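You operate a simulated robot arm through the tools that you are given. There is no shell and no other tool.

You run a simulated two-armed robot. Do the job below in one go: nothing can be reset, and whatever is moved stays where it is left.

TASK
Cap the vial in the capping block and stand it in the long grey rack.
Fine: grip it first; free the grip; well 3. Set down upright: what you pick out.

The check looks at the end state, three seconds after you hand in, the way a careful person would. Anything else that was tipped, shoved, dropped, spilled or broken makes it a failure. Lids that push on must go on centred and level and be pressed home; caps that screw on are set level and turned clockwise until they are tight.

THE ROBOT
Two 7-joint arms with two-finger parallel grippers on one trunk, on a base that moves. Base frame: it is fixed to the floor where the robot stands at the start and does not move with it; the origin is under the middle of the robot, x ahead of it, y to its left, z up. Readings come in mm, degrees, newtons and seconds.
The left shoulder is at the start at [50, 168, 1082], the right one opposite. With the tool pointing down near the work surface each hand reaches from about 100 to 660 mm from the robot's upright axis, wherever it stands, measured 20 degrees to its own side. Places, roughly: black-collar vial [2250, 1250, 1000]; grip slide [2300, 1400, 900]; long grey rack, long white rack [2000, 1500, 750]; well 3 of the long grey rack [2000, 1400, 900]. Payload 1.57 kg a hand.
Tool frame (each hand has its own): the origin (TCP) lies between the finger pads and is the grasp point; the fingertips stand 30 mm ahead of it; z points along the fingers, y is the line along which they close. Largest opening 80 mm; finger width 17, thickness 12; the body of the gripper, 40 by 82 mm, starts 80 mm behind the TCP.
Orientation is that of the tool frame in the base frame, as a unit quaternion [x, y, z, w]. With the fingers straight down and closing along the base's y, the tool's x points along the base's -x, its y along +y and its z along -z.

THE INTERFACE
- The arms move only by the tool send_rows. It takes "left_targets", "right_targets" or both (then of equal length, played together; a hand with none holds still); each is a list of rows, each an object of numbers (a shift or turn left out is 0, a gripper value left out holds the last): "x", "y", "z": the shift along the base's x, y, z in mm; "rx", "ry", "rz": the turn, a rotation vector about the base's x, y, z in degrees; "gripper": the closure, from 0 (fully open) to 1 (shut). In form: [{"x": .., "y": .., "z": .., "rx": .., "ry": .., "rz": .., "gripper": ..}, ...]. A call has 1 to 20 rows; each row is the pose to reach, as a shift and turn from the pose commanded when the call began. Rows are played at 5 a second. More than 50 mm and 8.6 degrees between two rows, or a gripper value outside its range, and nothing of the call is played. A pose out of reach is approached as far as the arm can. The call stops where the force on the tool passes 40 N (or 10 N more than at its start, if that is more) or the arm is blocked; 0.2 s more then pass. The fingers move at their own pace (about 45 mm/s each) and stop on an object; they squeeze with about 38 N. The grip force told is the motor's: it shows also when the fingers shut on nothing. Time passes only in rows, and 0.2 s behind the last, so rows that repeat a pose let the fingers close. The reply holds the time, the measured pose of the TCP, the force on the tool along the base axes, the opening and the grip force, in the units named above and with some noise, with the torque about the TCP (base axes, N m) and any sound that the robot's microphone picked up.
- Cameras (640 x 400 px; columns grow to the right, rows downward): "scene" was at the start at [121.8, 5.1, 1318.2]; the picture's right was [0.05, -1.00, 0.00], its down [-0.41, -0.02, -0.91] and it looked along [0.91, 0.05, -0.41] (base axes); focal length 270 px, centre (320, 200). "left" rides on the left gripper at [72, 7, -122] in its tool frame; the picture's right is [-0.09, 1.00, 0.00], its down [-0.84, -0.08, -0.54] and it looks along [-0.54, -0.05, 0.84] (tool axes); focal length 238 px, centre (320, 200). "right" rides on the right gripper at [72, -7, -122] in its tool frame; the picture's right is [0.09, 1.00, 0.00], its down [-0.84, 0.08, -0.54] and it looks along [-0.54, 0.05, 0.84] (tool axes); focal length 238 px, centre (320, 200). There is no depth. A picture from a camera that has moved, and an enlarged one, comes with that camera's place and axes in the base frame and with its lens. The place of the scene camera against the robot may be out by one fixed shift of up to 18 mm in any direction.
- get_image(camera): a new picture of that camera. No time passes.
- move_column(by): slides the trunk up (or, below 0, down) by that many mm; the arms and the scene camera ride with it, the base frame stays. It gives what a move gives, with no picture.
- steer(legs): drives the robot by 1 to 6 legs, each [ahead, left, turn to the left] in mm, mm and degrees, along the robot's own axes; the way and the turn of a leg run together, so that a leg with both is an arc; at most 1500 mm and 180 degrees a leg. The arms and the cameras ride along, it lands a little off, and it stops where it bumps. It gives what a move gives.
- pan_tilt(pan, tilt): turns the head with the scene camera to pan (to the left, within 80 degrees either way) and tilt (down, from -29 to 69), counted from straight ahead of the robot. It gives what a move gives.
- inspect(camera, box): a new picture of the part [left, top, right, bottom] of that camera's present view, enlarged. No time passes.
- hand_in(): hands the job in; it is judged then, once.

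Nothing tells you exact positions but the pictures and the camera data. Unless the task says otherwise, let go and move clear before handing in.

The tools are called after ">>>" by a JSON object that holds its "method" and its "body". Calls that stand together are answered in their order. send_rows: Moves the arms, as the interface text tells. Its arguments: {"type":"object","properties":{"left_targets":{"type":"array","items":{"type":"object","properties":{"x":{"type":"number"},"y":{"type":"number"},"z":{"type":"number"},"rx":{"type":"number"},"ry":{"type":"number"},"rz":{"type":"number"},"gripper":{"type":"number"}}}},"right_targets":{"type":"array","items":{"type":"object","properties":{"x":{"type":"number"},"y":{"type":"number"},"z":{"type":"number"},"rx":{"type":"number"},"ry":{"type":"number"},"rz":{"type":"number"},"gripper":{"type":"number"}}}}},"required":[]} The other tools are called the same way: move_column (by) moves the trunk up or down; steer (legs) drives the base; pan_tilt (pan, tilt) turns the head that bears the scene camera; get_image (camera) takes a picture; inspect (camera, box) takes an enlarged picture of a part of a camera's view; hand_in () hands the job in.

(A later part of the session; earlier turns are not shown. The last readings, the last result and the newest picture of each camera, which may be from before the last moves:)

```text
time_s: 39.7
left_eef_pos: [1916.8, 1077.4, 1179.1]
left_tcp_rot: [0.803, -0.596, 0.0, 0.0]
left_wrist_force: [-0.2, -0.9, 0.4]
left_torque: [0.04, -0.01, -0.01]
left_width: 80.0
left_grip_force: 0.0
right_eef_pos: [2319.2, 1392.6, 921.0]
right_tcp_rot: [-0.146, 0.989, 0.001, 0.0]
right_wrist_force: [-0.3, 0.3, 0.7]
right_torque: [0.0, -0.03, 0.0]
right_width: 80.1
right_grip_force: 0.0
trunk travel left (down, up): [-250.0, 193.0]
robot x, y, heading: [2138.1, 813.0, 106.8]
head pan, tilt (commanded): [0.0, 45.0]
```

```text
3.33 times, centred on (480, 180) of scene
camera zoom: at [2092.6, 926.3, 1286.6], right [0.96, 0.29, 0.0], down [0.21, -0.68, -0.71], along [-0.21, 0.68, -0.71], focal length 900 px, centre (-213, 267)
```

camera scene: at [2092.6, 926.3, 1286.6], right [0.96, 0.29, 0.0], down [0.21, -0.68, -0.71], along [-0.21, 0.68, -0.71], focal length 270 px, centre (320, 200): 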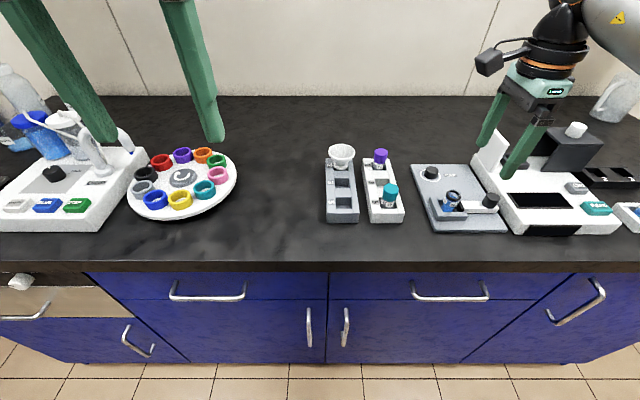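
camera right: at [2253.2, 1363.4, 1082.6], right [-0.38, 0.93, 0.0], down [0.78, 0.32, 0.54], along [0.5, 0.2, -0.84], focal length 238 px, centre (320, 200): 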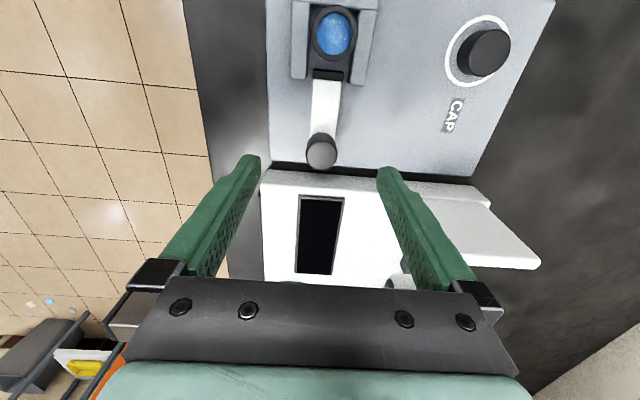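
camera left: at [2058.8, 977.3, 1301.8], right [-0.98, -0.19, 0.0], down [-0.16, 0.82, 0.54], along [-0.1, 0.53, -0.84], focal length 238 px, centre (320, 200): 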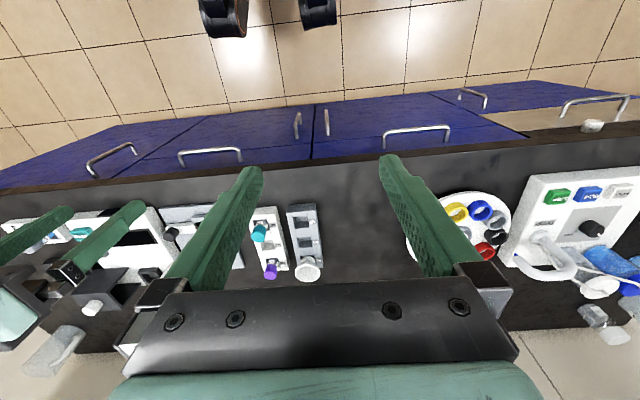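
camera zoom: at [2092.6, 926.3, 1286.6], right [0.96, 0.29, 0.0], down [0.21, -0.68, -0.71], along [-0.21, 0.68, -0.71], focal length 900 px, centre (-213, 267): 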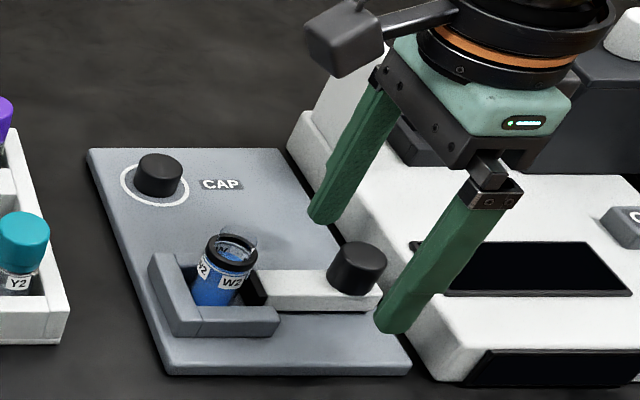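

The knob is centred between the fingers with the tips just above the slide. Closing now.

>>> {"method": "send_rows", "body": {"right_targets": [{"gripper": 0.5}, {"gripper": 0.8}, {"gripper": 1}, {"gripper": 1}, {"gripper": 1}]}}

>>> {"method": "inspect", "body": {"camera": "right", "box": [200, 70, 440, 220]}}

```text
time_s: 40.9
left_eef_pos: [1916.7, 1078.9, 1181.1]
left_tcp_rot: [0.804, -0.595, 0.0, 0.0]
left_wrist_force: [0.8, 0.1, -0.2]
left_torque: [-0.02, 0.05, 0.03]
left_width: 80.2
left_grip_force: 0.0
right_eef_pos: [2319.4, 1392.5, 920.7]
right_tcp_rot: [-0.146, 0.989, 0.0, 0.0]
right_wrist_force: [-1.2, 1.6, 0.1]
right_torque: [-0.1, -0.03, 0.01]
right_width: 25.0
right_grip_force: 28.1
trunk travel left (down, up): [-250.0, 193.0]
robot x, y, heading: [2137.1, 808.0, 106.7]
head pan, tilt (commanded): [0.0, 45.0]
```

```text
2.67 times, centred on (320, 145) of right
camera zoom: at [2252.1, 1364.7, 1042.8], right [-0.38, 0.93, 0.0], down [0.78, 0.32, 0.54], along [0.5, 0.2, -0.84], focal length 636 px, centre (320, 347)
```

zoom: 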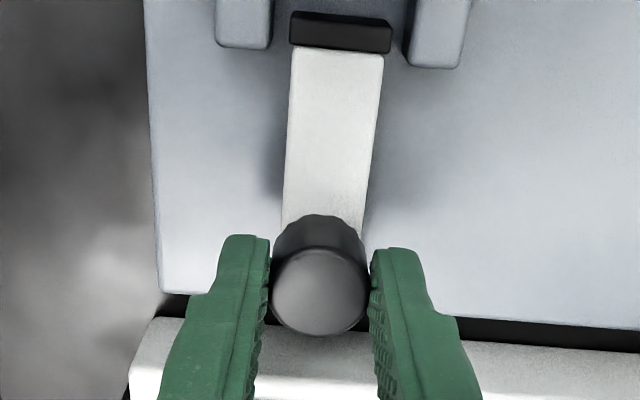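

The knob is held (25 mm wide). Now I'll slide it gently toward the vial and watch the force.

>>> {"method": "send_rows", "body": {"right_targets": [{"x": -1.4, "y": -0.45}, {"x": -2.9, "y": -0.9}, {"x": -3.8, "y": -1.2}, {"x": -3.8, "y": -1.2}]}}

>>> {"method": "inspect", "body": {"camera": "right", "box": [200, 0, 440, 150]}}

```text
time_s: 41.9
left_eef_pos: [1916.5, 1079.0, 1180.9]
left_tcp_rot: [0.803, -0.596, 0.001, 0.0]
left_wrist_force: [0.4, 0.1, 0.3]
left_torque: [0.01, 0.01, -0.01]
left_width: 80.2
left_grip_force: 0.2
right_eef_pos: [2314.0, 1391.3, 920.1]
right_tcp_rot: [-0.146, 0.989, 0.001, -0.001]
right_wrist_force: [-1.6, 6.4, 3.0]
right_torque: [-0.05, -0.08, 0.03]
right_width: 24.8
right_grip_force: 36.8
trunk travel left (down, up): [-250.0, 193.0]
robot x, y, heading: [2137.6, 809.8, 107.0]
head pan, tilt (commanded): [0.0, 45.0]
```

```text
2.67 times, centred on (320, 75) of right
camera zoom: at [2247.6, 1363.1, 1042.8], right [-0.38, 0.93, 0.0], down [0.78, 0.32, 0.54], along [0.5, 0.21, -0.84], focal length 636 px, centre (320, 533)
```

zoom: 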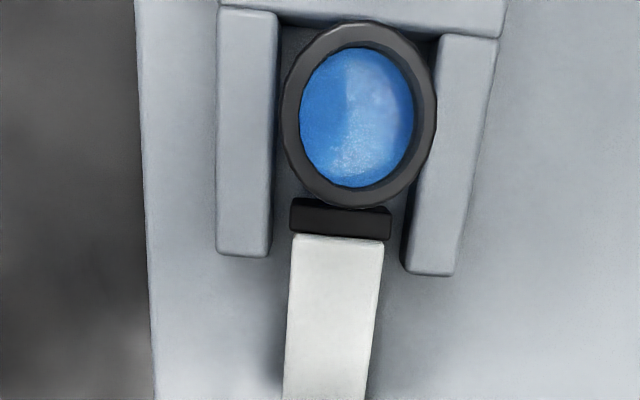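

The slide follows with a small lateral load, so its true direction is a bit less toward −y. I'll continue in small steps with less y.

>>> {"method": "send_rows", "body": {"right_targets": [{"x": -1.0, "y": 0.1}, {"x": -2.0, "y": -0.1}, {"x": -3.0, "y": -0.4}, {"x": -3.0, "y": -0.4}]}}

>>> {"method": "inspect", "body": {"camera": "right", "box": [200, 0, 440, 150]}}

```text
time_s: 42.9
left_eef_pos: [1915.9, 1077.9, 1179.8]
left_tcp_rot: [0.803, -0.596, 0.0, -0.001]
left_wrist_force: [0.2, 0.5, 0.8]
left_torque: [0.01, -0.03, -0.01]
left_width: 79.9
left_grip_force: 0.0
right_eef_pos: [2310.9, 1390.3, 920.3]
right_tcp_rot: [-0.147, 0.989, 0.0, 0.0]
right_wrist_force: [-7.6, 3.9, 2.0]
right_torque: [-0.2, 0.34, 0.08]
right_width: 24.8
right_grip_force: 36.8
trunk travel left (down, up): [-250.0, 193.0]
robot x, y, heading: [2139.7, 807.3, 106.9]
head pan, tilt (commanded): [0.0, 45.0]
```

```text
2.67 times, centred on (320, 75) of right
camera zoom: at [2243.7, 1362.0, 1042.8], right [-0.38, 0.93, 0.0], down [0.78, 0.32, 0.54], along [0.5, 0.21, -0.84], focal length 636 px, centre (320, 533)
```

zoom: 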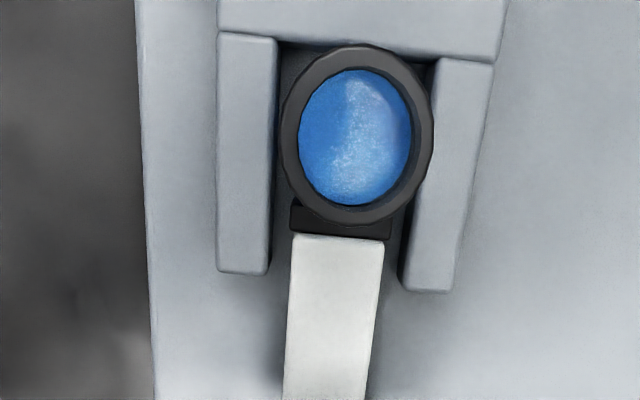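

The pad now seems to be touching the vial (about 12 mm from its axis) and a force of roughly 6–8 N shows along the slide. I'll press slightly more to see whether it firms up.

>>> {"method": "send_rows", "body": {"right_targets": [{"x": -0.5, "y": -0.1}, {"x": -1.0, "y": -0.2}, {"x": -1.0, "y": -0.2}]}}

>>> {"method": "inspect", "body": {"camera": "right", "box": [200, 0, 440, 150]}}

>>> {"method": "inspect", "body": {"camera": "scene", "box": [420, 140, 520, 240]}}

```text
time_s: 43.7
left_eef_pos: [1916.6, 1077.9, 1179.6]
left_tcp_rot: [0.803, -0.595, 0.001, -0.001]
left_wrist_force: [-0.3, 0.2, 0.3]
left_torque: [0.0, -0.02, -0.03]
left_width: 79.8
left_grip_force: 0.0
right_eef_pos: [2310.4, 1390.1, 920.8]
right_tcp_rot: [-0.146, 0.989, 0.0, 0.0]
right_wrist_force: [-7.1, 3.8, 3.1]
right_torque: [-0.08, 0.08, 0.0]
right_width: 25.0
right_grip_force: 36.5
trunk travel left (down, up): [-250.0, 193.0]
robot x, y, heading: [2139.1, 812.7, 107.0]
head pan, tilt (commanded): [0.0, 45.0]
```

```text
2.67 times, centred on (320, 75) of right
camera zoom: at [2243.3, 1362.0, 1042.7], right [-0.38, 0.93, 0.0], down [0.78, 0.31, 0.54], along [0.5, 0.2, -0.84], focal length 636 px, centre (320, 533)
```

zoom: 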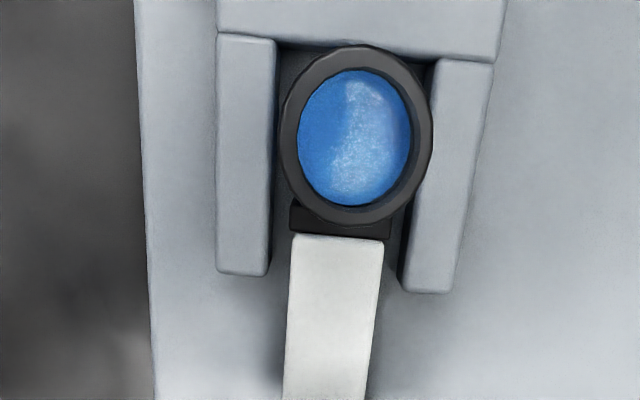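

```text
4.00 times, centred on (470, 190) of scene
camera zoom: at [2091.8, 926.5, 1286.5], right [0.96, 0.29, 0.0], down [0.21, -0.68, -0.71], along [-0.2, 0.68, -0.71], focal length 1080 px, centre (-280, 240)
```

zoom: 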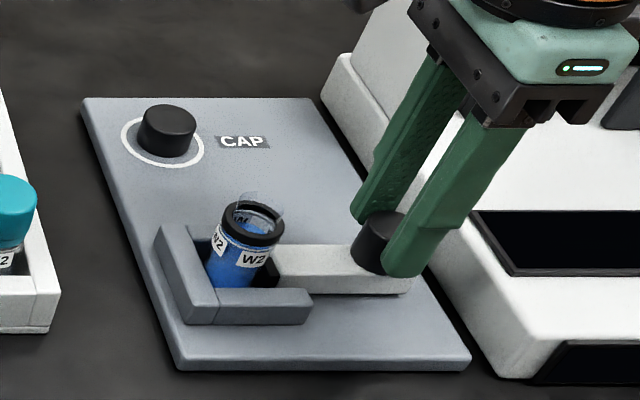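

Force is steady at about 7 N. I'll push a little further to tell friction from a firm stop.

>>> {"method": "send_rows", "body": {"right_targets": [{"x": -0.7, "y": -0.15}, {"x": -1.4, "y": -0.3}, {"x": -2.0, "y": -0.5}, {"x": -2.0, "y": -0.5}]}}

>>> {"method": "inspect", "body": {"camera": "right", "box": [200, 0, 440, 150]}}

```text
time_s: 44.7
left_eef_pos: [1916.3, 1078.3, 1180.7]
left_tcp_rot: [0.803, -0.596, 0.0, 0.0]
left_wrist_force: [1.0, 0.6, -0.4]
left_torque: [0.0, -0.02, -0.02]
left_width: 80.2
left_grip_force: 0.1
right_eef_pos: [2307.7, 1390.5, 919.6]
right_tcp_rot: [-0.146, 0.989, 0.001, 0.0]
right_wrist_force: [-6.5, 4.8, 5.3]
right_torque: [-0.17, 0.14, 0.03]
right_width: 25.1
right_grip_force: 36.5
trunk travel left (down, up): [-250.0, 193.0]
robot x, y, heading: [2137.9, 810.7, 106.7]
head pan, tilt (commanded): [0.0, 45.0]
```

```text
2.67 times, centred on (320, 75) of right
camera zoom: at [2241.4, 1361.3, 1042.7], right [-0.38, 0.93, 0.0], down [0.78, 0.32, 0.54], along [0.5, 0.21, -0.84], focal length 636 px, centre (320, 533)
```

zoom: 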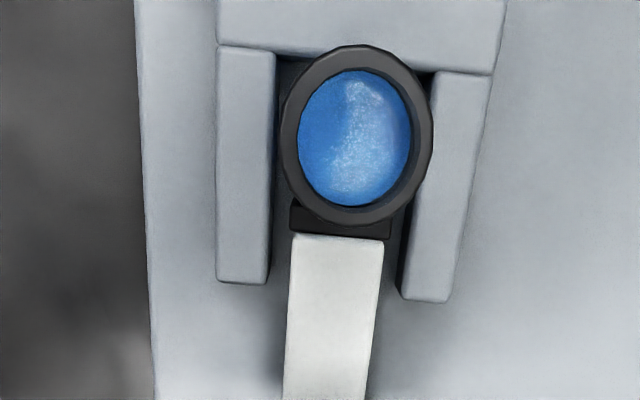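

The pad is now pushing the vial toward the jaw's left wall (collar and pad move together). I'll continue until the vial seats and the force rises.

>>> {"method": "send_rows", "body": {"right_targets": [{"x": -0.7, "y": -0.2}, {"x": -1.4, "y": -0.4}, {"x": -2.0, "y": -0.6}, {"x": -2.0, "y": -0.6}]}}

>>> {"method": "inspect", "body": {"camera": "right", "box": [200, 0, 440, 150]}}

```text
time_s: 45.7
left_eef_pos: [1916.7, 1076.7, 1179.8]
left_tcp_rot: [0.803, -0.596, 0.0, -0.001]
left_wrist_force: [0.2, 0.1, -0.6]
left_torque: [0.01, 0.01, -0.03]
left_width: 80.1
left_grip_force: 0.1
right_eef_pos: [2306.8, 1389.4, 919.6]
right_tcp_rot: [-0.145, 0.989, 0.001, 0.0]
right_wrist_force: [-2.2, 10.0, 7.3]
right_torque: [0.06, -0.11, 0.0]
right_width: 25.1
right_grip_force: 37.0
trunk travel left (down, up): [-250.0, 193.0]
robot x, y, heading: [2139.7, 810.9, 106.8]
head pan, tilt (commanded): [0.0, 45.0]
```

```text
2.67 times, centred on (320, 75) of right
camera zoom: at [2240.5, 1361.2, 1042.6], right [-0.37, 0.93, 0.0], down [0.78, 0.31, 0.54], along [0.5, 0.2, -0.84], focal length 636 px, centre (320, 533)
```

zoom: 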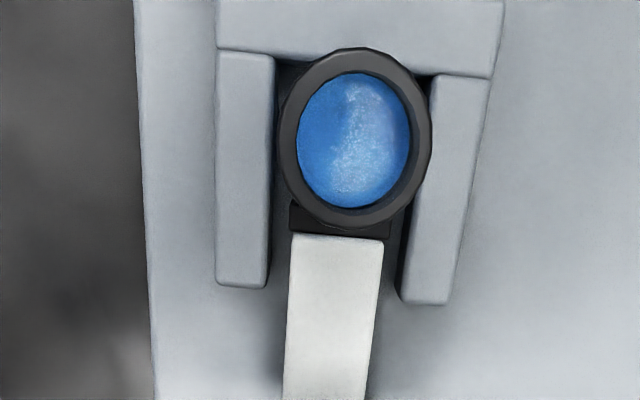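

The vial now appears seated against the left wall. I'll add a firmer squeeze while relieving the sideways load.

>>> {"method": "send_rows", "body": {"right_targets": [{"x": -0.6, "y": 0.5, "z": 0.5}, {"x": -1.4, "y": 0.4, "z": 0.5}, {"x": -2.2, "y": 0.3, "z": 0.5}, {"x": -2.2, "y": 0.3, "z": 0.5}]}}

>>> {"method": "inspect", "body": {"camera": "right", "box": [200, 0, 440, 150]}}

```text
time_s: 46.7
left_eef_pos: [1918.3, 1078.7, 1180.7]
left_tcp_rot: [0.804, -0.595, 0.0, -0.001]
left_wrist_force: [-0.5, 0.4, 0.0]
left_torque: [-0.02, -0.01, 0.0]
left_width: 79.6
left_grip_force: 0.0
right_eef_pos: [2306.2, 1388.3, 919.9]
right_tcp_rot: [-0.145, 0.989, 0.0, 0.001]
right_wrist_force: [8.4, 3.2, 4.7]
right_torque: [0.3, -0.28, 0.02]
right_width: 25.0
right_grip_force: 36.9
trunk travel left (down, up): [-250.0, 193.0]
robot x, y, heading: [2135.5, 811.6, 106.8]
head pan, tilt (commanded): [0.0, 45.0]
```

```text
2.67 times, centred on (320, 75) of right
camera zoom: at [2240.0, 1361.3, 1042.6], right [-0.37, 0.93, 0.0], down [0.78, 0.31, 0.54], along [0.5, 0.2, -0.84], focal length 636 px, centre (320, 533)
```

zoom: 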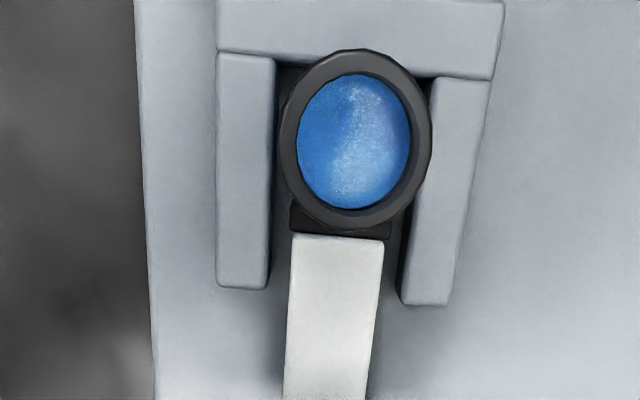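

The reaction is now along the slide (≈9 N), so the vial is firmly seated. One more small squeeze, then I'll release the knob and see whether the grip holds.

>>> {"method": "send_rows", "body": {"right_targets": [{"x": -0.7, "y": -0.2}, {"x": -1.4, "y": -0.4}, {"x": -1.9, "y": -0.6}, {"x": -1.9, "y": -0.6}]}}

>>> {"method": "inspect", "body": {"camera": "right", "box": [200, 0, 440, 150]}}

```text
time_s: 47.7
left_eef_pos: [1918.8, 1078.5, 1180.5]
left_tcp_rot: [0.803, -0.596, -0.001, 0.0]
left_wrist_force: [0.3, 0.3, 0.8]
left_torque: [-0.01, 0.02, 0.02]
left_width: 80.0
left_grip_force: 0.1
right_eef_pos: [2305.9, 1388.2, 921.0]
right_tcp_rot: [-0.144, 0.99, 0.001, 0.001]
right_wrist_force: [22.5, 5.1, 7.7]
right_torque: [-0.21, -0.5, -0.12]
right_width: 25.1
right_grip_force: 36.6
trunk travel left (down, up): [-250.0, 193.0]
robot x, y, heading: [2137.6, 808.6, 106.7]
head pan, tilt (commanded): [0.0, 45.0]
```

```text
2.67 times, centred on (320, 75) of right
camera zoom: at [2239.4, 1361.2, 1042.4], right [-0.37, 0.93, 0.0], down [0.78, 0.31, 0.54], along [0.51, 0.2, -0.84], focal length 636 px, centre (320, 533)
```

zoom: 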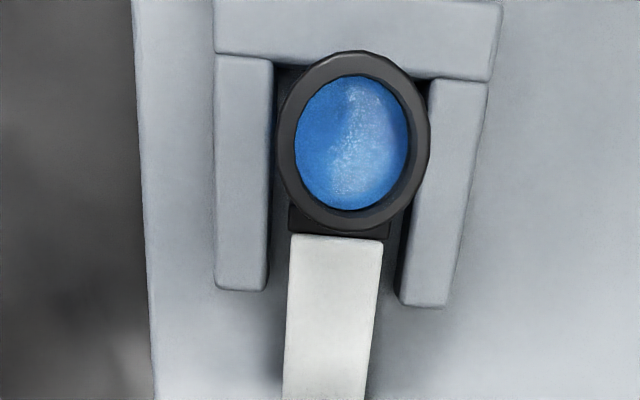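

The squeeze is about 22 N with the vial seated. I'll open the fingers now and check whether the slide stays put.

>>> {"method": "send_rows", "body": {"right_targets": [{"gripper": 0.5}, {"gripper": 0.2}, {"gripper": 0}, {"gripper": 0}, {"gripper": 0}]}}

>>> {"method": "inspect", "body": {"camera": "right", "box": [200, 0, 440, 150]}}

>>> {"method": "inspect", "body": {"camera": "scene", "box": [420, 140, 520, 240]}}

```text
time_s: 48.9
left_eef_pos: [1917.1, 1078.3, 1180.2]
left_tcp_rot: [0.804, -0.595, 0.0, 0.001]
left_wrist_force: [-0.6, 0.5, 0.0]
left_torque: [-0.01, -0.03, 0.0]
left_width: 79.9
left_grip_force: 0.1
right_eef_pos: [2302.5, 1389.3, 919.4]
right_tcp_rot: [-0.146, 0.989, 0.001, 0.0]
right_wrist_force: [0.2, -0.7, 0.4]
right_torque: [-0.02, 0.01, 0.02]
right_width: 80.2
right_grip_force: 0.1
trunk travel left (down, up): [-250.0, 193.0]
robot x, y, heading: [2138.1, 807.4, 107.0]
head pan, tilt (commanded): [0.0, 45.0]
```

```text
2.67 times, centred on (320, 75) of right
camera zoom: at [2236.2, 1360.7, 1042.9], right [-0.38, 0.93, 0.0], down [0.78, 0.32, 0.54], along [0.5, 0.2, -0.84], focal length 636 px, centre (320, 533)
```

zoom: 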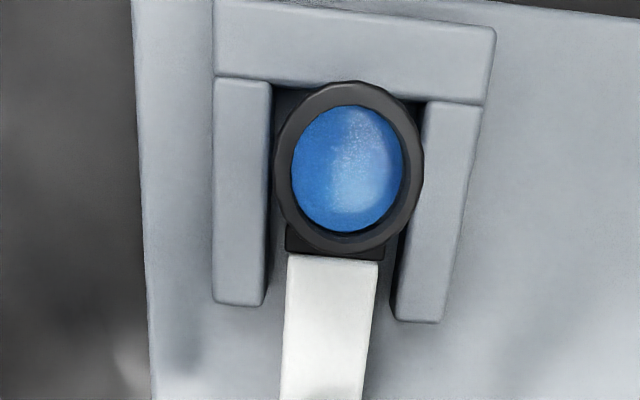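

```text
4.00 times, centred on (470, 190) of scene
camera zoom: at [2092.7, 926.4, 1286.6], right [0.96, 0.29, 0.0], down [0.21, -0.68, -0.71], along [-0.21, 0.68, -0.71], focal length 1080 px, centre (-280, 240)
```

zoom: 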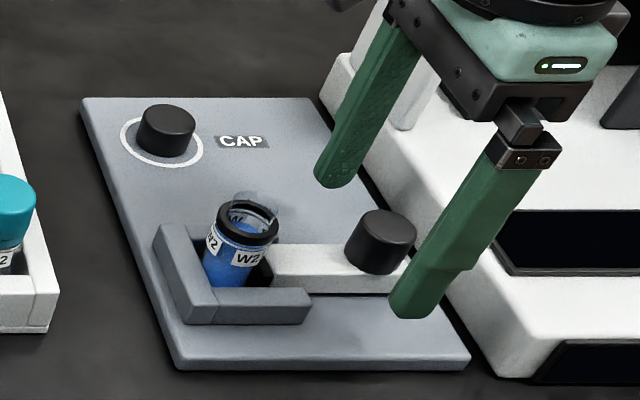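

The slide holds the vial by itself. Next, the cap: it sits around (2214, 1469) on the block (top z≈881), right at the arm's limit. I'll raise the hand and bring the robot 50 mm closer.

>>> {"method": "send_rows", "body": {"right_targets": [{"z": 40}, {"z": 80}, {"z": 120}, {"z": 120}]}}

>>> {"method": "steer", "body": {"legs": [[50, 0, 0]]}}

>>> {"method": "get_image", "body": {"camera": "scene"}}

>>> {"method": "get_image", "body": {"camera": "right"}}

```text
time_s: 49.9
left_eef_pos: [1916.7, 1078.3, 1179.9]
left_tcp_rot: [0.803, -0.595, 0.0, 0.0]
left_wrist_force: [0.0, -0.5, 0.6]
left_torque: [-0.03, 0.0, -0.04]
left_width: 79.9
left_grip_force: 0.0
right_eef_pos: [2304.1, 1387.4, 1040.3]
right_tcp_rot: [-0.146, 0.989, 0.001, -0.001]
right_wrist_force: [-0.4, -0.3, 0.5]
right_torque: [-0.01, 0.0, -0.03]
right_width: 79.9
right_grip_force: 0.0
trunk travel left (down, up): [-250.0, 193.0]
robot x, y, heading: [2137.9, 811.7, 107.0]
head pan, tilt (commanded): [0.0, 45.0]
```

```text
time_s: 50.8
left_eef_pos: [1902.9, 1126.2, 1179.6]
left_tcp_rot: [0.803, -0.595, -0.001, 0.0]
left_wrist_force: [-0.2, 0.6, -0.2]
left_torque: [-0.03, -0.02, -0.02]
left_width: 80.0
left_grip_force: 0.0
right_eef_pos: [2289.5, 1434.5, 1040.4]
right_tcp_rot: [-0.146, 0.989, 0.0, -0.001]
right_wrist_force: [0.4, 0.2, 0.1]
right_torque: [-0.04, 0.0, -0.03]
right_width: 79.9
right_grip_force: 0.0
trunk travel left (down, up): [-250.0, 193.0]
robot x, y, heading: [2119.7, 861.1, 106.6]
head pan, tilt (commanded): [0.0, 45.0]
```

```text
taken
camera scene: at [2078.2, 974.2, 1286.4], right [0.96, 0.29, 0.0], down [0.2, -0.68, -0.71], along [-0.2, 0.68, -0.71], focal length 270 px, centre (320, 200)
```

scene: 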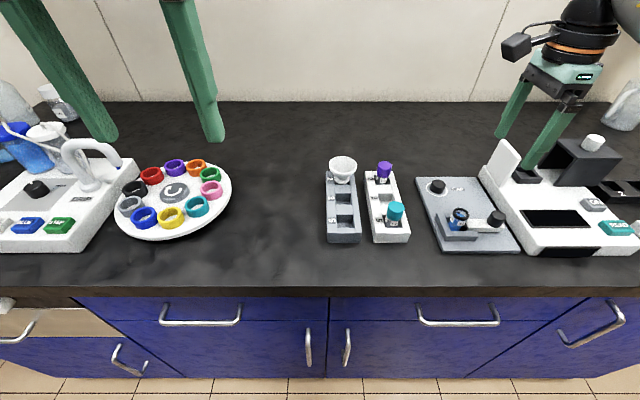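

```text
taken
camera right: at [2222.5, 1407.7, 1162.2], right [-0.38, 0.93, 0.0], down [0.78, 0.32, 0.54], along [0.5, 0.2, -0.84], focal length 238 px, centre (320, 200)
```

right: 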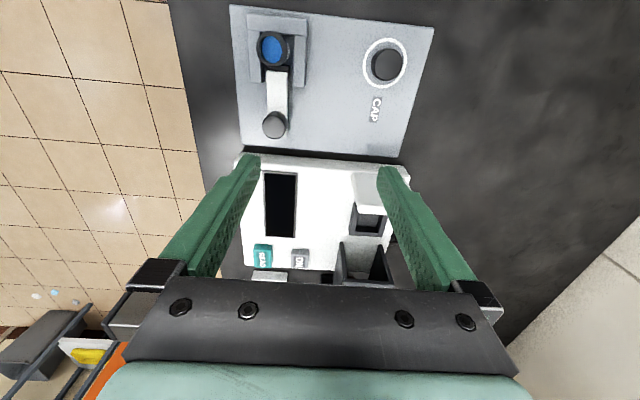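

I'll rotate the hand back to yaw 0 and centre it between the vial and the cap to measure both accurately.

>>> {"method": "send_rows", "body": {"right_targets": [{"x": -5, "y": -2, "rz": 8.2}, {"x": -10, "y": -4, "rz": 16.4}, {"x": -16, "y": -7, "rz": 24.6}, {"x": -21, "y": -9, "rz": 32.8}, {"x": -26, "y": -11, "rz": 41.0}, {"x": -31, "y": -13, "rz": 49.2}, {"x": -36, "y": -15, "rz": 57.4}, {"x": -42, "y": -18, "rz": 65.6}, {"x": -47, "y": -20, "rz": 73.8}, {"x": -52, "y": -22, "rz": 82.0}, {"x": -57.5, "y": -24.5, "rz": 90.0}, {"x": -57.5, "y": -24.5, "z": -30, "rz": 90.0}, {"x": -57.5, "y": -24.5, "z": -30, "rz": 90.0}]}}

>>> {"method": "get_image", "body": {"camera": "right"}}

>>> {"method": "inspect", "body": {"camera": "right", "box": [240, 60, 400, 160]}}

>>> {"method": "inspect", "body": {"camera": "right", "box": [240, 150, 400, 250]}}

```text
time_s: 53.6
left_eef_pos: [1902.8, 1125.7, 1180.1]
left_tcp_rot: [0.803, -0.595, 0.0, -0.001]
left_wrist_force: [-0.5, -0.2, 0.6]
left_torque: [-0.01, -0.01, -0.06]
left_width: 79.7
left_grip_force: 0.0
right_eef_pos: [2230.1, 1409.8, 1009.8]
right_tcp_rot: [0.803, -0.597, 0.0, 0.001]
right_wrist_force: [0.2, 0.5, 0.5]
right_torque: [-0.01, -0.01, 0.01]
right_width: 79.8
right_grip_force: 0.1
trunk travel left (down, up): [-250.0, 193.0]
robot x, y, heading: [2126.3, 857.1, 106.8]
head pan, tilt (commanded): [0.0, 45.0]
```

```text
taken
camera right: at [2259.0, 1343.0, 1133.2], right [-0.93, -0.38, 0.0], down [-0.32, 0.78, 0.54], along [-0.2, 0.5, -0.84], focal length 238 px, centre (320, 200)
```

right: 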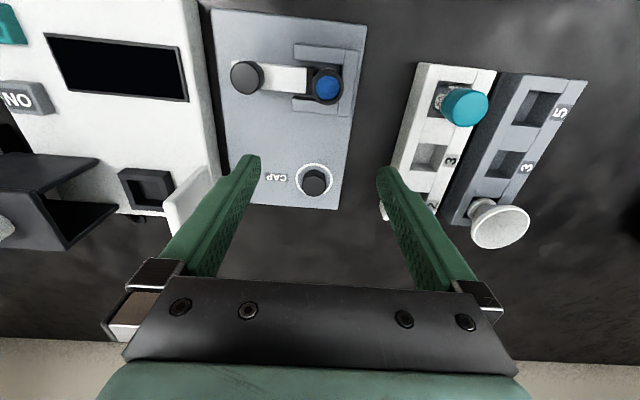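

```text
4.00 times, centred on (320, 110) of right
camera zoom: at [2259.0, 1343.0, 1133.2], right [-0.93, -0.38, 0.0], down [-0.32, 0.78, 0.54], along [-0.2, 0.5, -0.84], focal length 953 px, centre (320, 560)
```

zoom: 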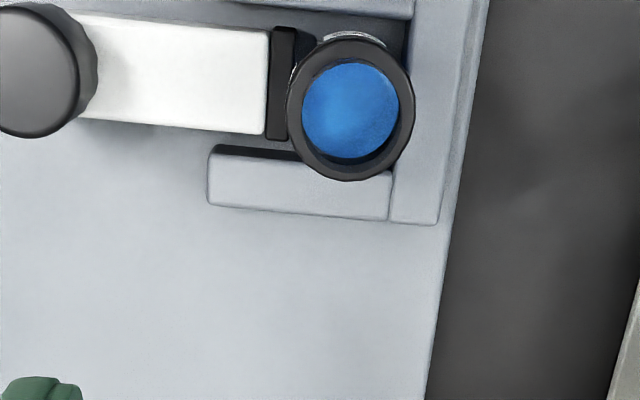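

```text
4.00 times, centred on (320, 200) of right
camera zoom: at [2259.0, 1343.0, 1133.2], right [-0.93, -0.38, 0.0], down [-0.32, 0.78, 0.54], along [-0.2, 0.5, -0.84], focal length 953 px, centre (320, 200)
```

zoom: 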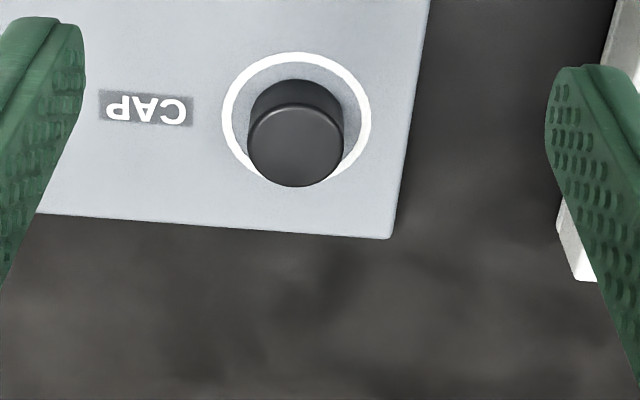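

The vial axis is at about (2241.5, 1368), the cap at about (2214.5, 1472.5), and the cap is roughly 28 mm across and 16 mm tall. Before picking the cap I'll do a dry run in the air above the vial to learn the clockwise wrist range.

>>> {"method": "send_rows", "body": {"right_targets": [{"x": 4, "y": -14, "z": 30}, {"x": 12, "y": -42, "z": 40}, {"x": 12, "y": -42, "z": 40, "rz": -8.2}, {"x": 12, "y": -42, "z": 40, "rz": -16.4}, {"x": 12, "y": -42, "z": 40, "rz": -24.6}, {"x": 12, "y": -42, "z": 40, "rz": -32.8}, {"x": 12, "y": -42, "z": 40, "rz": -41.0}, {"x": 12, "y": -42, "z": 40, "rz": -49.2}, {"x": 12, "y": -42, "z": 40, "rz": -57.4}, {"x": 12, "y": -42, "z": 40, "rz": -65.6}, {"x": 12, "y": -42, "z": 40, "rz": -73.8}, {"x": 12, "y": -42, "z": 40, "rz": -82.0}, {"x": 12, "y": -42, "z": 40, "rz": -90.2}, {"x": 12, "y": -42, "z": 40, "rz": -98.4}, {"x": 12, "y": -42, "z": 40, "rz": -106.6}, {"x": 12, "y": -42, "z": 40, "rz": -114.8}, {"x": 12, "y": -42, "z": 40, "rz": -123.0}, {"x": 12, "y": -42, "z": 40, "rz": -131.2}, {"x": 12, "y": -42, "z": 40, "rz": -139.4}, {"x": 12, "y": -42, "z": 40, "rz": -147.6}]}}

```text
time_s: 57.8
left_eef_pos: [1902.7, 1125.5, 1180.7]
left_tcp_rot: [0.803, -0.595, 0.0, 0.0]
left_wrist_force: [1.0, 0.6, -0.1]
left_torque: [0.02, 0.01, 0.01]
left_width: 80.0
left_grip_force: 0.0
right_eef_pos: [2244.7, 1368.2, 1049.2]
right_tcp_rot: [0.35, 0.937, 0.002, 0.0]
right_wrist_force: [0.0, -1.2, -0.5]
right_torque: [0.01, -0.03, 0.0]
right_width: 80.1
right_grip_force: 0.1
trunk travel left (down, up): [-250.0, 193.0]
robot x, y, heading: [2125.4, 860.2, 106.6]
head pan, tilt (commanded): [0.0, 45.0]
```

Fine to −148°. Continuing the dry run further clockwise.

>>> {"method": "send_rows", "body": {"right_targets": [{"rz": -8.2}, {"rz": -16.4}, {"rz": -24.6}, {"rz": -32.8}, {"rz": -41.0}, {"rz": -49.2}, {"rz": -57.4}, {"rz": -65.6}, {"rz": -73.8}, {"rz": -82.0}, {"rz": -90.2}, {"rz": -98.4}]}}

```text
time_s: 60.4
left_eef_pos: [1903.1, 1126.4, 1180.5]
left_tcp_rot: [0.803, -0.596, 0.0, 0.0]
left_wrist_force: [1.0, 0.0, -0.5]
left_torque: [-0.02, 0.0, -0.04]
left_width: 80.3
left_grip_force: 0.0
right_eef_pos: [2244.6, 1367.6, 1050.0]
right_tcp_rot: [0.938, 0.347, 0.0, 0.001]
right_wrist_force: [-0.3, -0.3, 0.3]
right_torque: [-0.01, 0.04, 0.02]
right_width: 79.9
right_grip_force: 0.1
trunk travel left (down, up): [-250.0, 193.0]
robot x, y, heading: [2126.1, 856.8, 107.1]
head pan, tilt (commanded): [0.0, 45.0]
```

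−246° is still fine. A few more steps to find the margin.

>>> {"method": "send_rows", "body": {"right_targets": [{"rz": -8.2}, {"rz": -16.4}, {"rz": -24.6}, {"rz": -32.8}, {"rz": -41.0}, {"rz": -49.2}]}}

```text
time_s: 61.8
left_eef_pos: [1902.4, 1125.2, 1180.0]
left_tcp_rot: [0.803, -0.596, 0.0, 0.0]
left_wrist_force: [-1.4, 0.1, -0.5]
left_torque: [0.01, 0.04, 0.01]
left_width: 79.9
left_grip_force: 0.1
right_eef_pos: [2243.7, 1368.5, 1050.5]
right_tcp_rot: [0.997, -0.075, 0.0, 0.001]
right_wrist_force: [0.4, 0.7, 0.4]
right_torque: [-0.02, -0.02, 0.03]
right_width: 80.1
right_grip_force: 0.0
trunk travel left (down, up): [-250.0, 193.0]
robot x, y, heading: [2126.4, 859.3, 106.7]
head pan, tilt (commanded): [0.0, 45.0]
```

−295° is reachable, so I have about 310° of clockwise range. Returning to yaw +10° and moving over the cap.

>>> {"method": "send_rows", "body": {"right_targets": [{"rz": 8.2}, {"rz": 16.4}, {"rz": 24.6}, {"rz": 32.8}, {"rz": 41.0}, {"rz": 49.2}, {"rz": 57.4}, {"rz": 65.6}, {"rz": 73.8}, {"rz": 82.0}, {"rz": 90.2}, {"rz": 98.4}, {"rz": 106.6}, {"rz": 114.8}, {"rz": 123.0}, {"rz": 131.2}, {"rz": 139.4}, {"rz": 147.6}, {"rz": 155.8}, {"rz": 164.0}]}}

>>> {"method": "send_rows", "body": {"right_targets": [{"rz": 8.2}, {"rz": 16.4}, {"rz": 24.6}, {"rz": 32.8}, {"rz": 41.0}, {"rz": 49.2}, {"rz": 57.4}, {"rz": 65.6}, {"rz": 73.8}, {"rz": 82.0}, {"rz": 90.2}, {"rz": 98.4}, {"rz": 106.6}, {"rz": 114.8}, {"rz": 123.0}, {"rz": 131.2}, {"x": -10, "y": 35, "z": -20, "rz": 136.0}, {"x": -20, "y": 70, "z": -40, "rz": 141.0}, {"x": -29.7, "y": 104.5, "z": -60, "rz": 141.0}, {"x": -29.7, "y": 104.5, "z": -60, "rz": 141.0}]}}

>>> {"method": "get_image", "body": {"camera": "right"}}

>>> {"method": "inspect", "body": {"camera": "right", "box": [240, 100, 400, 200]}}

```text
time_s: 66.0
left_eef_pos: [1902.4, 1125.6, 1178.9]
left_tcp_rot: [0.803, -0.596, 0.0, -0.001]
left_wrist_force: [0.0, -0.5, 0.1]
left_torque: [0.0, -0.02, 0.03]
left_width: 79.9
left_grip_force: 0.0
right_eef_pos: [2243.0, 1368.4, 1050.0]
right_tcp_rot: [0.21, 0.978, 0.001, 0.0]
right_wrist_force: [-0.5, 0.3, 1.3]
right_torque: [0.01, 0.0, 0.02]
right_width: 80.0
right_grip_force: 0.1
trunk travel left (down, up): [-250.0, 193.0]
robot x, y, heading: [2125.4, 858.0, 106.8]
head pan, tilt (commanded): [0.0, 45.0]
```

```text
time_s: 70.2
left_eef_pos: [1902.0, 1125.5, 1180.2]
left_tcp_rot: [0.803, -0.595, 0.0, 0.0]
left_wrist_force: [-0.6, -0.8, -0.1]
left_torque: [0.0, -0.03, 0.01]
left_width: 79.8
left_grip_force: 0.0
right_eef_pos: [2215.4, 1473.6, 990.1]
right_tcp_rot: [0.851, -0.525, -0.001, 0.0]
right_wrist_force: [-0.2, -0.2, -0.8]
right_torque: [-0.02, 0.02, -0.01]
right_width: 80.0
right_grip_force: 0.1
trunk travel left (down, up): [-250.0, 193.0]
robot x, y, heading: [2118.5, 856.6, 106.7]
head pan, tilt (commanded): [0.0, 45.0]
```

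```text
taken
camera right: at [2252.7, 1411.4, 1113.4], right [-0.85, -0.53, 0.0], down [-0.44, 0.71, 0.54], along [-0.29, 0.46, -0.84], focal length 238 px, centre (320, 200)
```

right: 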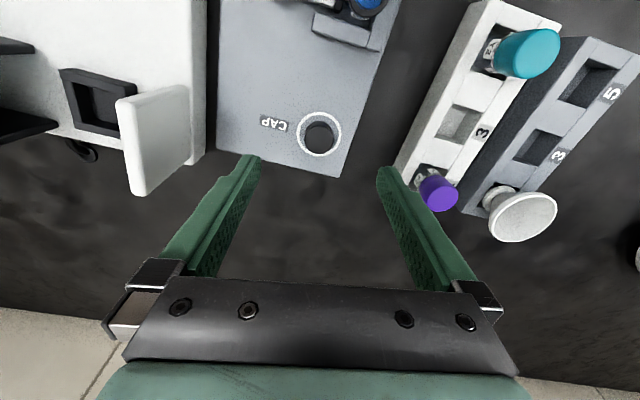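

```text
4.00 times, centred on (320, 150) of right
camera zoom: at [2252.7, 1411.4, 1113.4], right [-0.85, -0.53, 0.0], down [-0.44, 0.71, 0.54], along [-0.29, 0.46, -0.84], focal length 953 px, centre (320, 400)
```

zoom: 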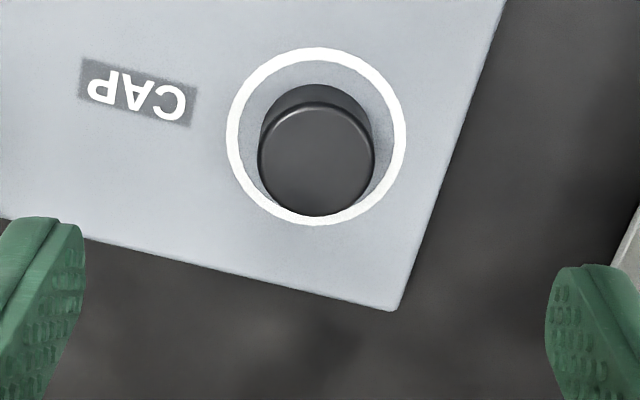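

The cap is nearly under the TCP. I'll lower further and refine the alignment.

>>> {"method": "send_rows", "body": {"right_targets": [{"x": 0, "y": 0, "z": -25}, {"x": 0, "y": 0, "z": -48}, {"x": 0, "y": 0, "z": -48}]}}

>>> {"method": "inspect", "body": {"camera": "right", "box": [240, 110, 400, 210]}}

>>> {"method": "inspect", "body": {"camera": "scene", "box": [400, 130, 520, 250]}}

```text
time_s: 71.0
left_eef_pos: [1902.1, 1125.8, 1179.3]
left_tcp_rot: [0.803, -0.596, 0.0, 0.0]
left_wrist_force: [0.3, -0.4, -0.8]
left_torque: [0.02, 0.03, 0.0]
left_width: 80.3
left_grip_force: 0.0
right_eef_pos: [2214.0, 1473.1, 942.4]
right_tcp_rot: [0.851, -0.525, 0.0, 0.001]
right_wrist_force: [-0.4, 0.8, 0.0]
right_torque: [-0.03, 0.0, 0.0]
right_width: 80.2
right_grip_force: 0.0
trunk travel left (down, up): [-250.0, 193.0]
robot x, y, heading: [2119.0, 852.9, 106.8]
head pan, tilt (commanded): [0.0, 45.0]
```

```text
4.00 times, centred on (320, 160) of right
camera zoom: at [2252.4, 1411.1, 1065.5], right [-0.85, -0.53, 0.0], down [-0.44, 0.71, 0.54], along [-0.29, 0.46, -0.84], focal length 953 px, centre (320, 360)
```

zoom: 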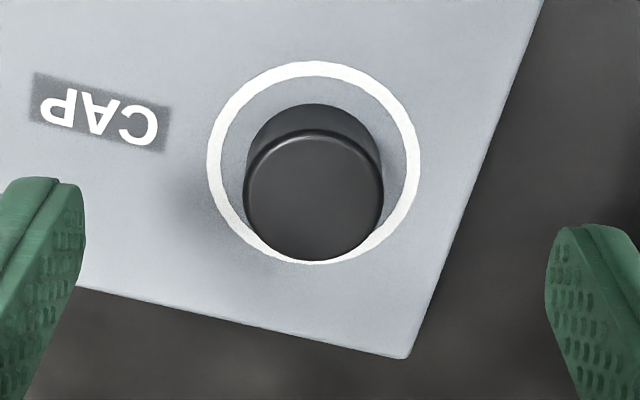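

```text
3.33 times, centred on (460, 190) of scene
camera zoom: at [2078.4, 973.5, 1286.6], right [0.96, 0.29, 0.0], down [0.2, -0.68, -0.71], along [-0.2, 0.68, -0.71], focal length 900 px, centre (-147, 233)
```

zoom: 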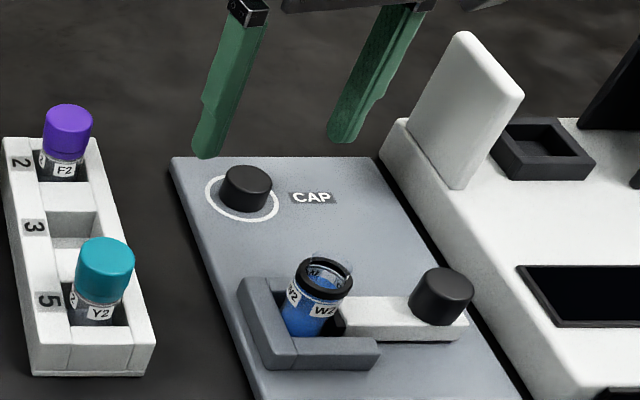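

By vertical parallax the cap is at (2212, 1479) with its top at about z≈882, lower than I first thought. I'll correct the XY and lower a bit, keeping the tips clear, then re-measure.

>>> {"method": "send_rows", "body": {"right_targets": [{"x": -1.8, "y": 6.2}, {"x": -1.8, "y": 6.2, "z": -15}, {"x": -1.8, "y": 6.2, "z": -25}, {"x": -1.8, "y": 6.2, "z": -25}]}}

>>> {"method": "inspect", "body": {"camera": "right", "box": [240, 110, 400, 210]}}

>>> {"method": "inspect", "body": {"camera": "scene", "box": [400, 130, 520, 250]}}

```text
time_s: 72.0
left_eef_pos: [1903.2, 1125.6, 1180.7]
left_tcp_rot: [0.803, -0.596, 0.0, 0.0]
left_wrist_force: [0.5, -0.2, 0.0]
left_torque: [0.03, 0.02, -0.04]
left_width: 80.1
left_grip_force: 0.0
right_eef_pos: [2212.3, 1479.3, 918.3]
right_tcp_rot: [0.851, -0.526, -0.001, 0.001]
right_wrist_force: [0.3, 1.1, -0.2]
right_torque: [0.0, 0.0, -0.02]
right_width: 79.9
right_grip_force: 0.1
trunk travel left (down, up): [-250.0, 193.0]
robot x, y, heading: [2121.7, 856.6, 106.6]
head pan, tilt (commanded): [0.0, 45.0]
```

```text
4.00 times, centred on (320, 160) of right
camera zoom: at [2250.4, 1417.4, 1039.6], right [-0.85, -0.53, 0.0], down [-0.44, 0.71, 0.54], along [-0.29, 0.46, -0.84], focal length 953 px, centre (320, 360)
```

zoom: 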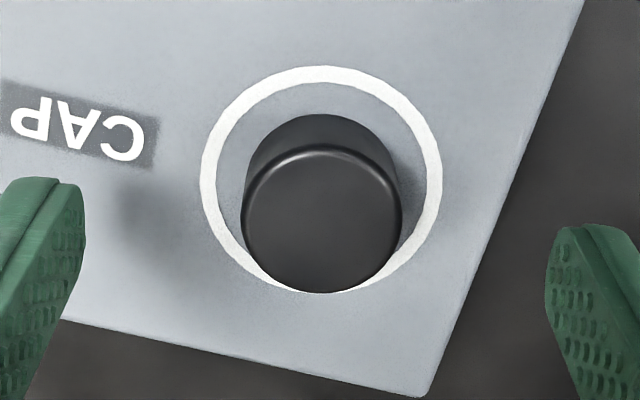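

```text
3.33 times, centred on (460, 190) of scene
camera zoom: at [2078.4, 973.5, 1286.6], right [0.96, 0.29, 0.0], down [0.2, -0.68, -0.71], along [-0.2, 0.68, -0.71], focal length 900 px, centre (-147, 233)
```

zoom: 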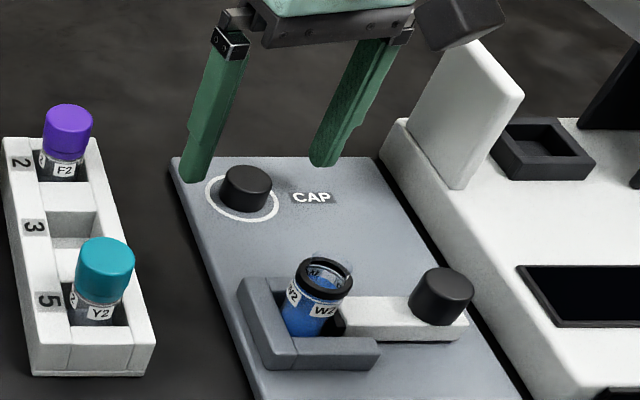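

The cap spans roughly z 860–880 and the TCP is within 1 mm of its axis. I'll descend in steps to put the tips a few millimetres above the block.

>>> {"method": "send_rows", "body": {"right_targets": [{"x": -0.6, "y": 0.9, "z": -6}, {"x": -0.6, "y": 0.9, "z": -12}, {"x": -0.6, "y": 0.9, "z": -18}, {"x": -0.6, "y": 0.9, "z": -18}]}}

>>> {"method": "inspect", "body": {"camera": "right", "box": [240, 110, 400, 210]}}

>>> {"method": "inspect", "body": {"camera": "scene", "box": [400, 130, 520, 250]}}

```text
time_s: 73.0
left_eef_pos: [1902.8, 1125.8, 1179.9]
left_tcp_rot: [0.803, -0.596, 0.0, 0.001]
left_wrist_force: [0.6, -0.5, -0.5]
left_torque: [0.02, -0.03, -0.02]
left_width: 80.0
left_grip_force: 0.1
right_eef_pos: [2211.4, 1480.2, 897.9]
right_tcp_rot: [0.85, -0.526, -0.001, 0.0]
right_wrist_force: [0.0, 0.3, -0.9]
right_torque: [-0.03, 0.0, 0.0]
right_width: 80.0
right_grip_force: 0.0
trunk travel left (down, up): [-250.0, 193.0]
robot x, y, heading: [2122.1, 858.2, 106.9]
head pan, tilt (commanded): [0.0, 45.0]
```

```text
4.00 times, centred on (320, 160) of right
camera zoom: at [2250.2, 1418.3, 1021.2], right [-0.85, -0.53, 0.0], down [-0.44, 0.71, 0.54], along [-0.29, 0.46, -0.84], focal length 953 px, centre (320, 360)
```

zoom: 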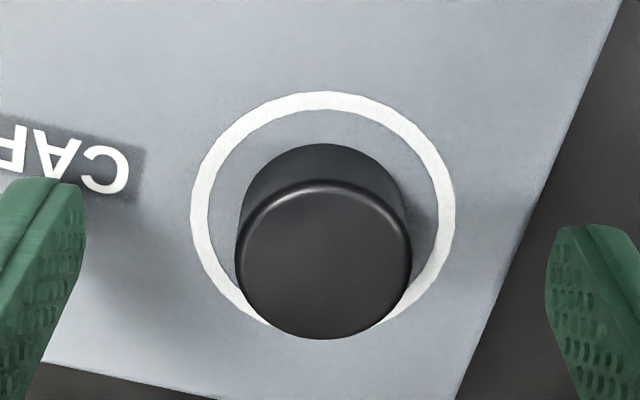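

```text
3.33 times, centred on (460, 190) of scene
camera zoom: at [2078.4, 973.5, 1286.6], right [0.96, 0.29, 0.0], down [0.2, -0.68, -0.71], along [-0.2, 0.68, -0.71], focal length 900 px, centre (-147, 233)
```

zoom: 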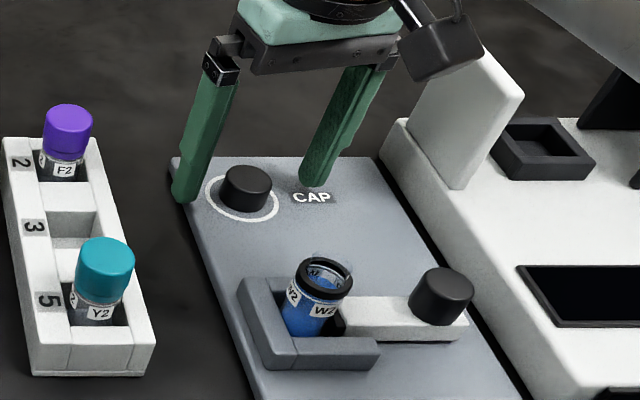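

The TCP is aligned with the cap to within a millimetre. Lowering another 4 mm, then closing.

>>> {"method": "send_rows", "body": {"right_targets": [{"z": -2}, {"z": -4}, {"z": -4}]}}

>>> {"method": "send_rows", "body": {"right_targets": [{"gripper": 0.4}, {"gripper": 0.6}, {"gripper": 0.8}, {"gripper": 1}, {"gripper": 1}, {"gripper": 1}]}}

>>> {"method": "inspect", "body": {"camera": "right", "box": [240, 110, 400, 210]}}

>>> {"method": "inspect", "body": {"camera": "scene", "box": [400, 130, 520, 250]}}

```text
time_s: 73.8
left_eef_pos: [1903.4, 1125.8, 1180.4]
left_tcp_rot: [0.803, -0.596, 0.0, -0.001]
left_wrist_force: [0.2, -1.3, -0.7]
left_torque: [-0.01, 0.04, 0.02]
left_width: 79.9
left_grip_force: 0.0
right_eef_pos: [2212.1, 1480.2, 895.0]
right_tcp_rot: [0.851, -0.525, -0.001, 0.001]
right_wrist_force: [0.3, 0.1, 0.5]
right_torque: [-0.03, 0.0, 0.0]
right_width: 79.9
right_grip_force: 0.0
trunk travel left (down, up): [-250.0, 193.0]
robot x, y, heading: [2121.8, 859.2, 106.7]
head pan, tilt (commanded): [0.0, 45.0]
```

```text
time_s: 75.2
left_eef_pos: [1903.7, 1124.7, 1180.8]
left_tcp_rot: [0.804, -0.595, -0.001, -0.001]
left_wrist_force: [-0.4, 0.7, -0.5]
left_torque: [-0.02, 0.03, 0.03]
left_width: 80.0
left_grip_force: 0.0
right_eef_pos: [2211.5, 1480.2, 896.3]
right_tcp_rot: [0.851, -0.525, 0.0, 0.0]
right_wrist_force: [-0.2, -0.5, 0.2]
right_torque: [-0.01, 0.0, 0.01]
right_width: 28.1
right_grip_force: 38.0
trunk travel left (down, up): [-250.0, 193.0]
robot x, y, heading: [2129.5, 856.5, 107.0]
head pan, tilt (commanded): [0.0, 45.0]
```

```text
4.00 times, centred on (320, 160) of right
camera zoom: at [2250.4, 1418.2, 1017.7], right [-0.85, -0.53, 0.0], down [-0.44, 0.71, 0.54], along [-0.29, 0.46, -0.84], focal length 953 px, centre (320, 360)
```

zoom: 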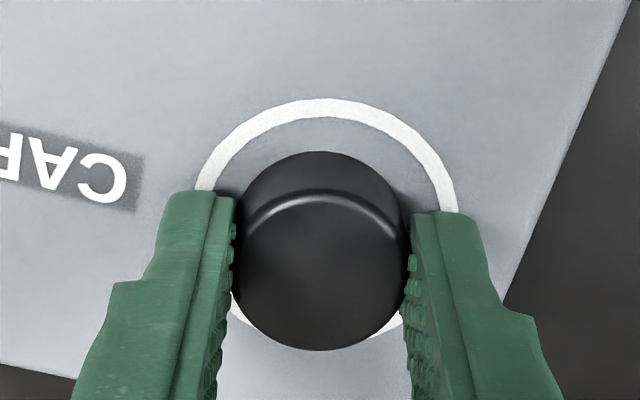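

```text
3.33 times, centred on (460, 190) of scene
camera zoom: at [2078.4, 973.5, 1286.6], right [0.96, 0.29, 0.0], down [0.2, -0.68, -0.71], along [-0.2, 0.68, -0.71], focal length 900 px, centre (-147, 233)
```

zoom: 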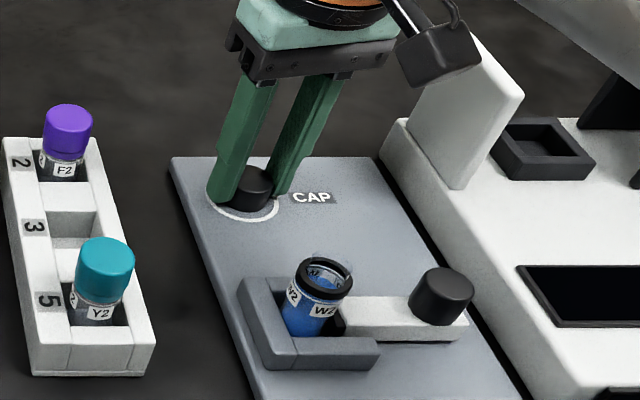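

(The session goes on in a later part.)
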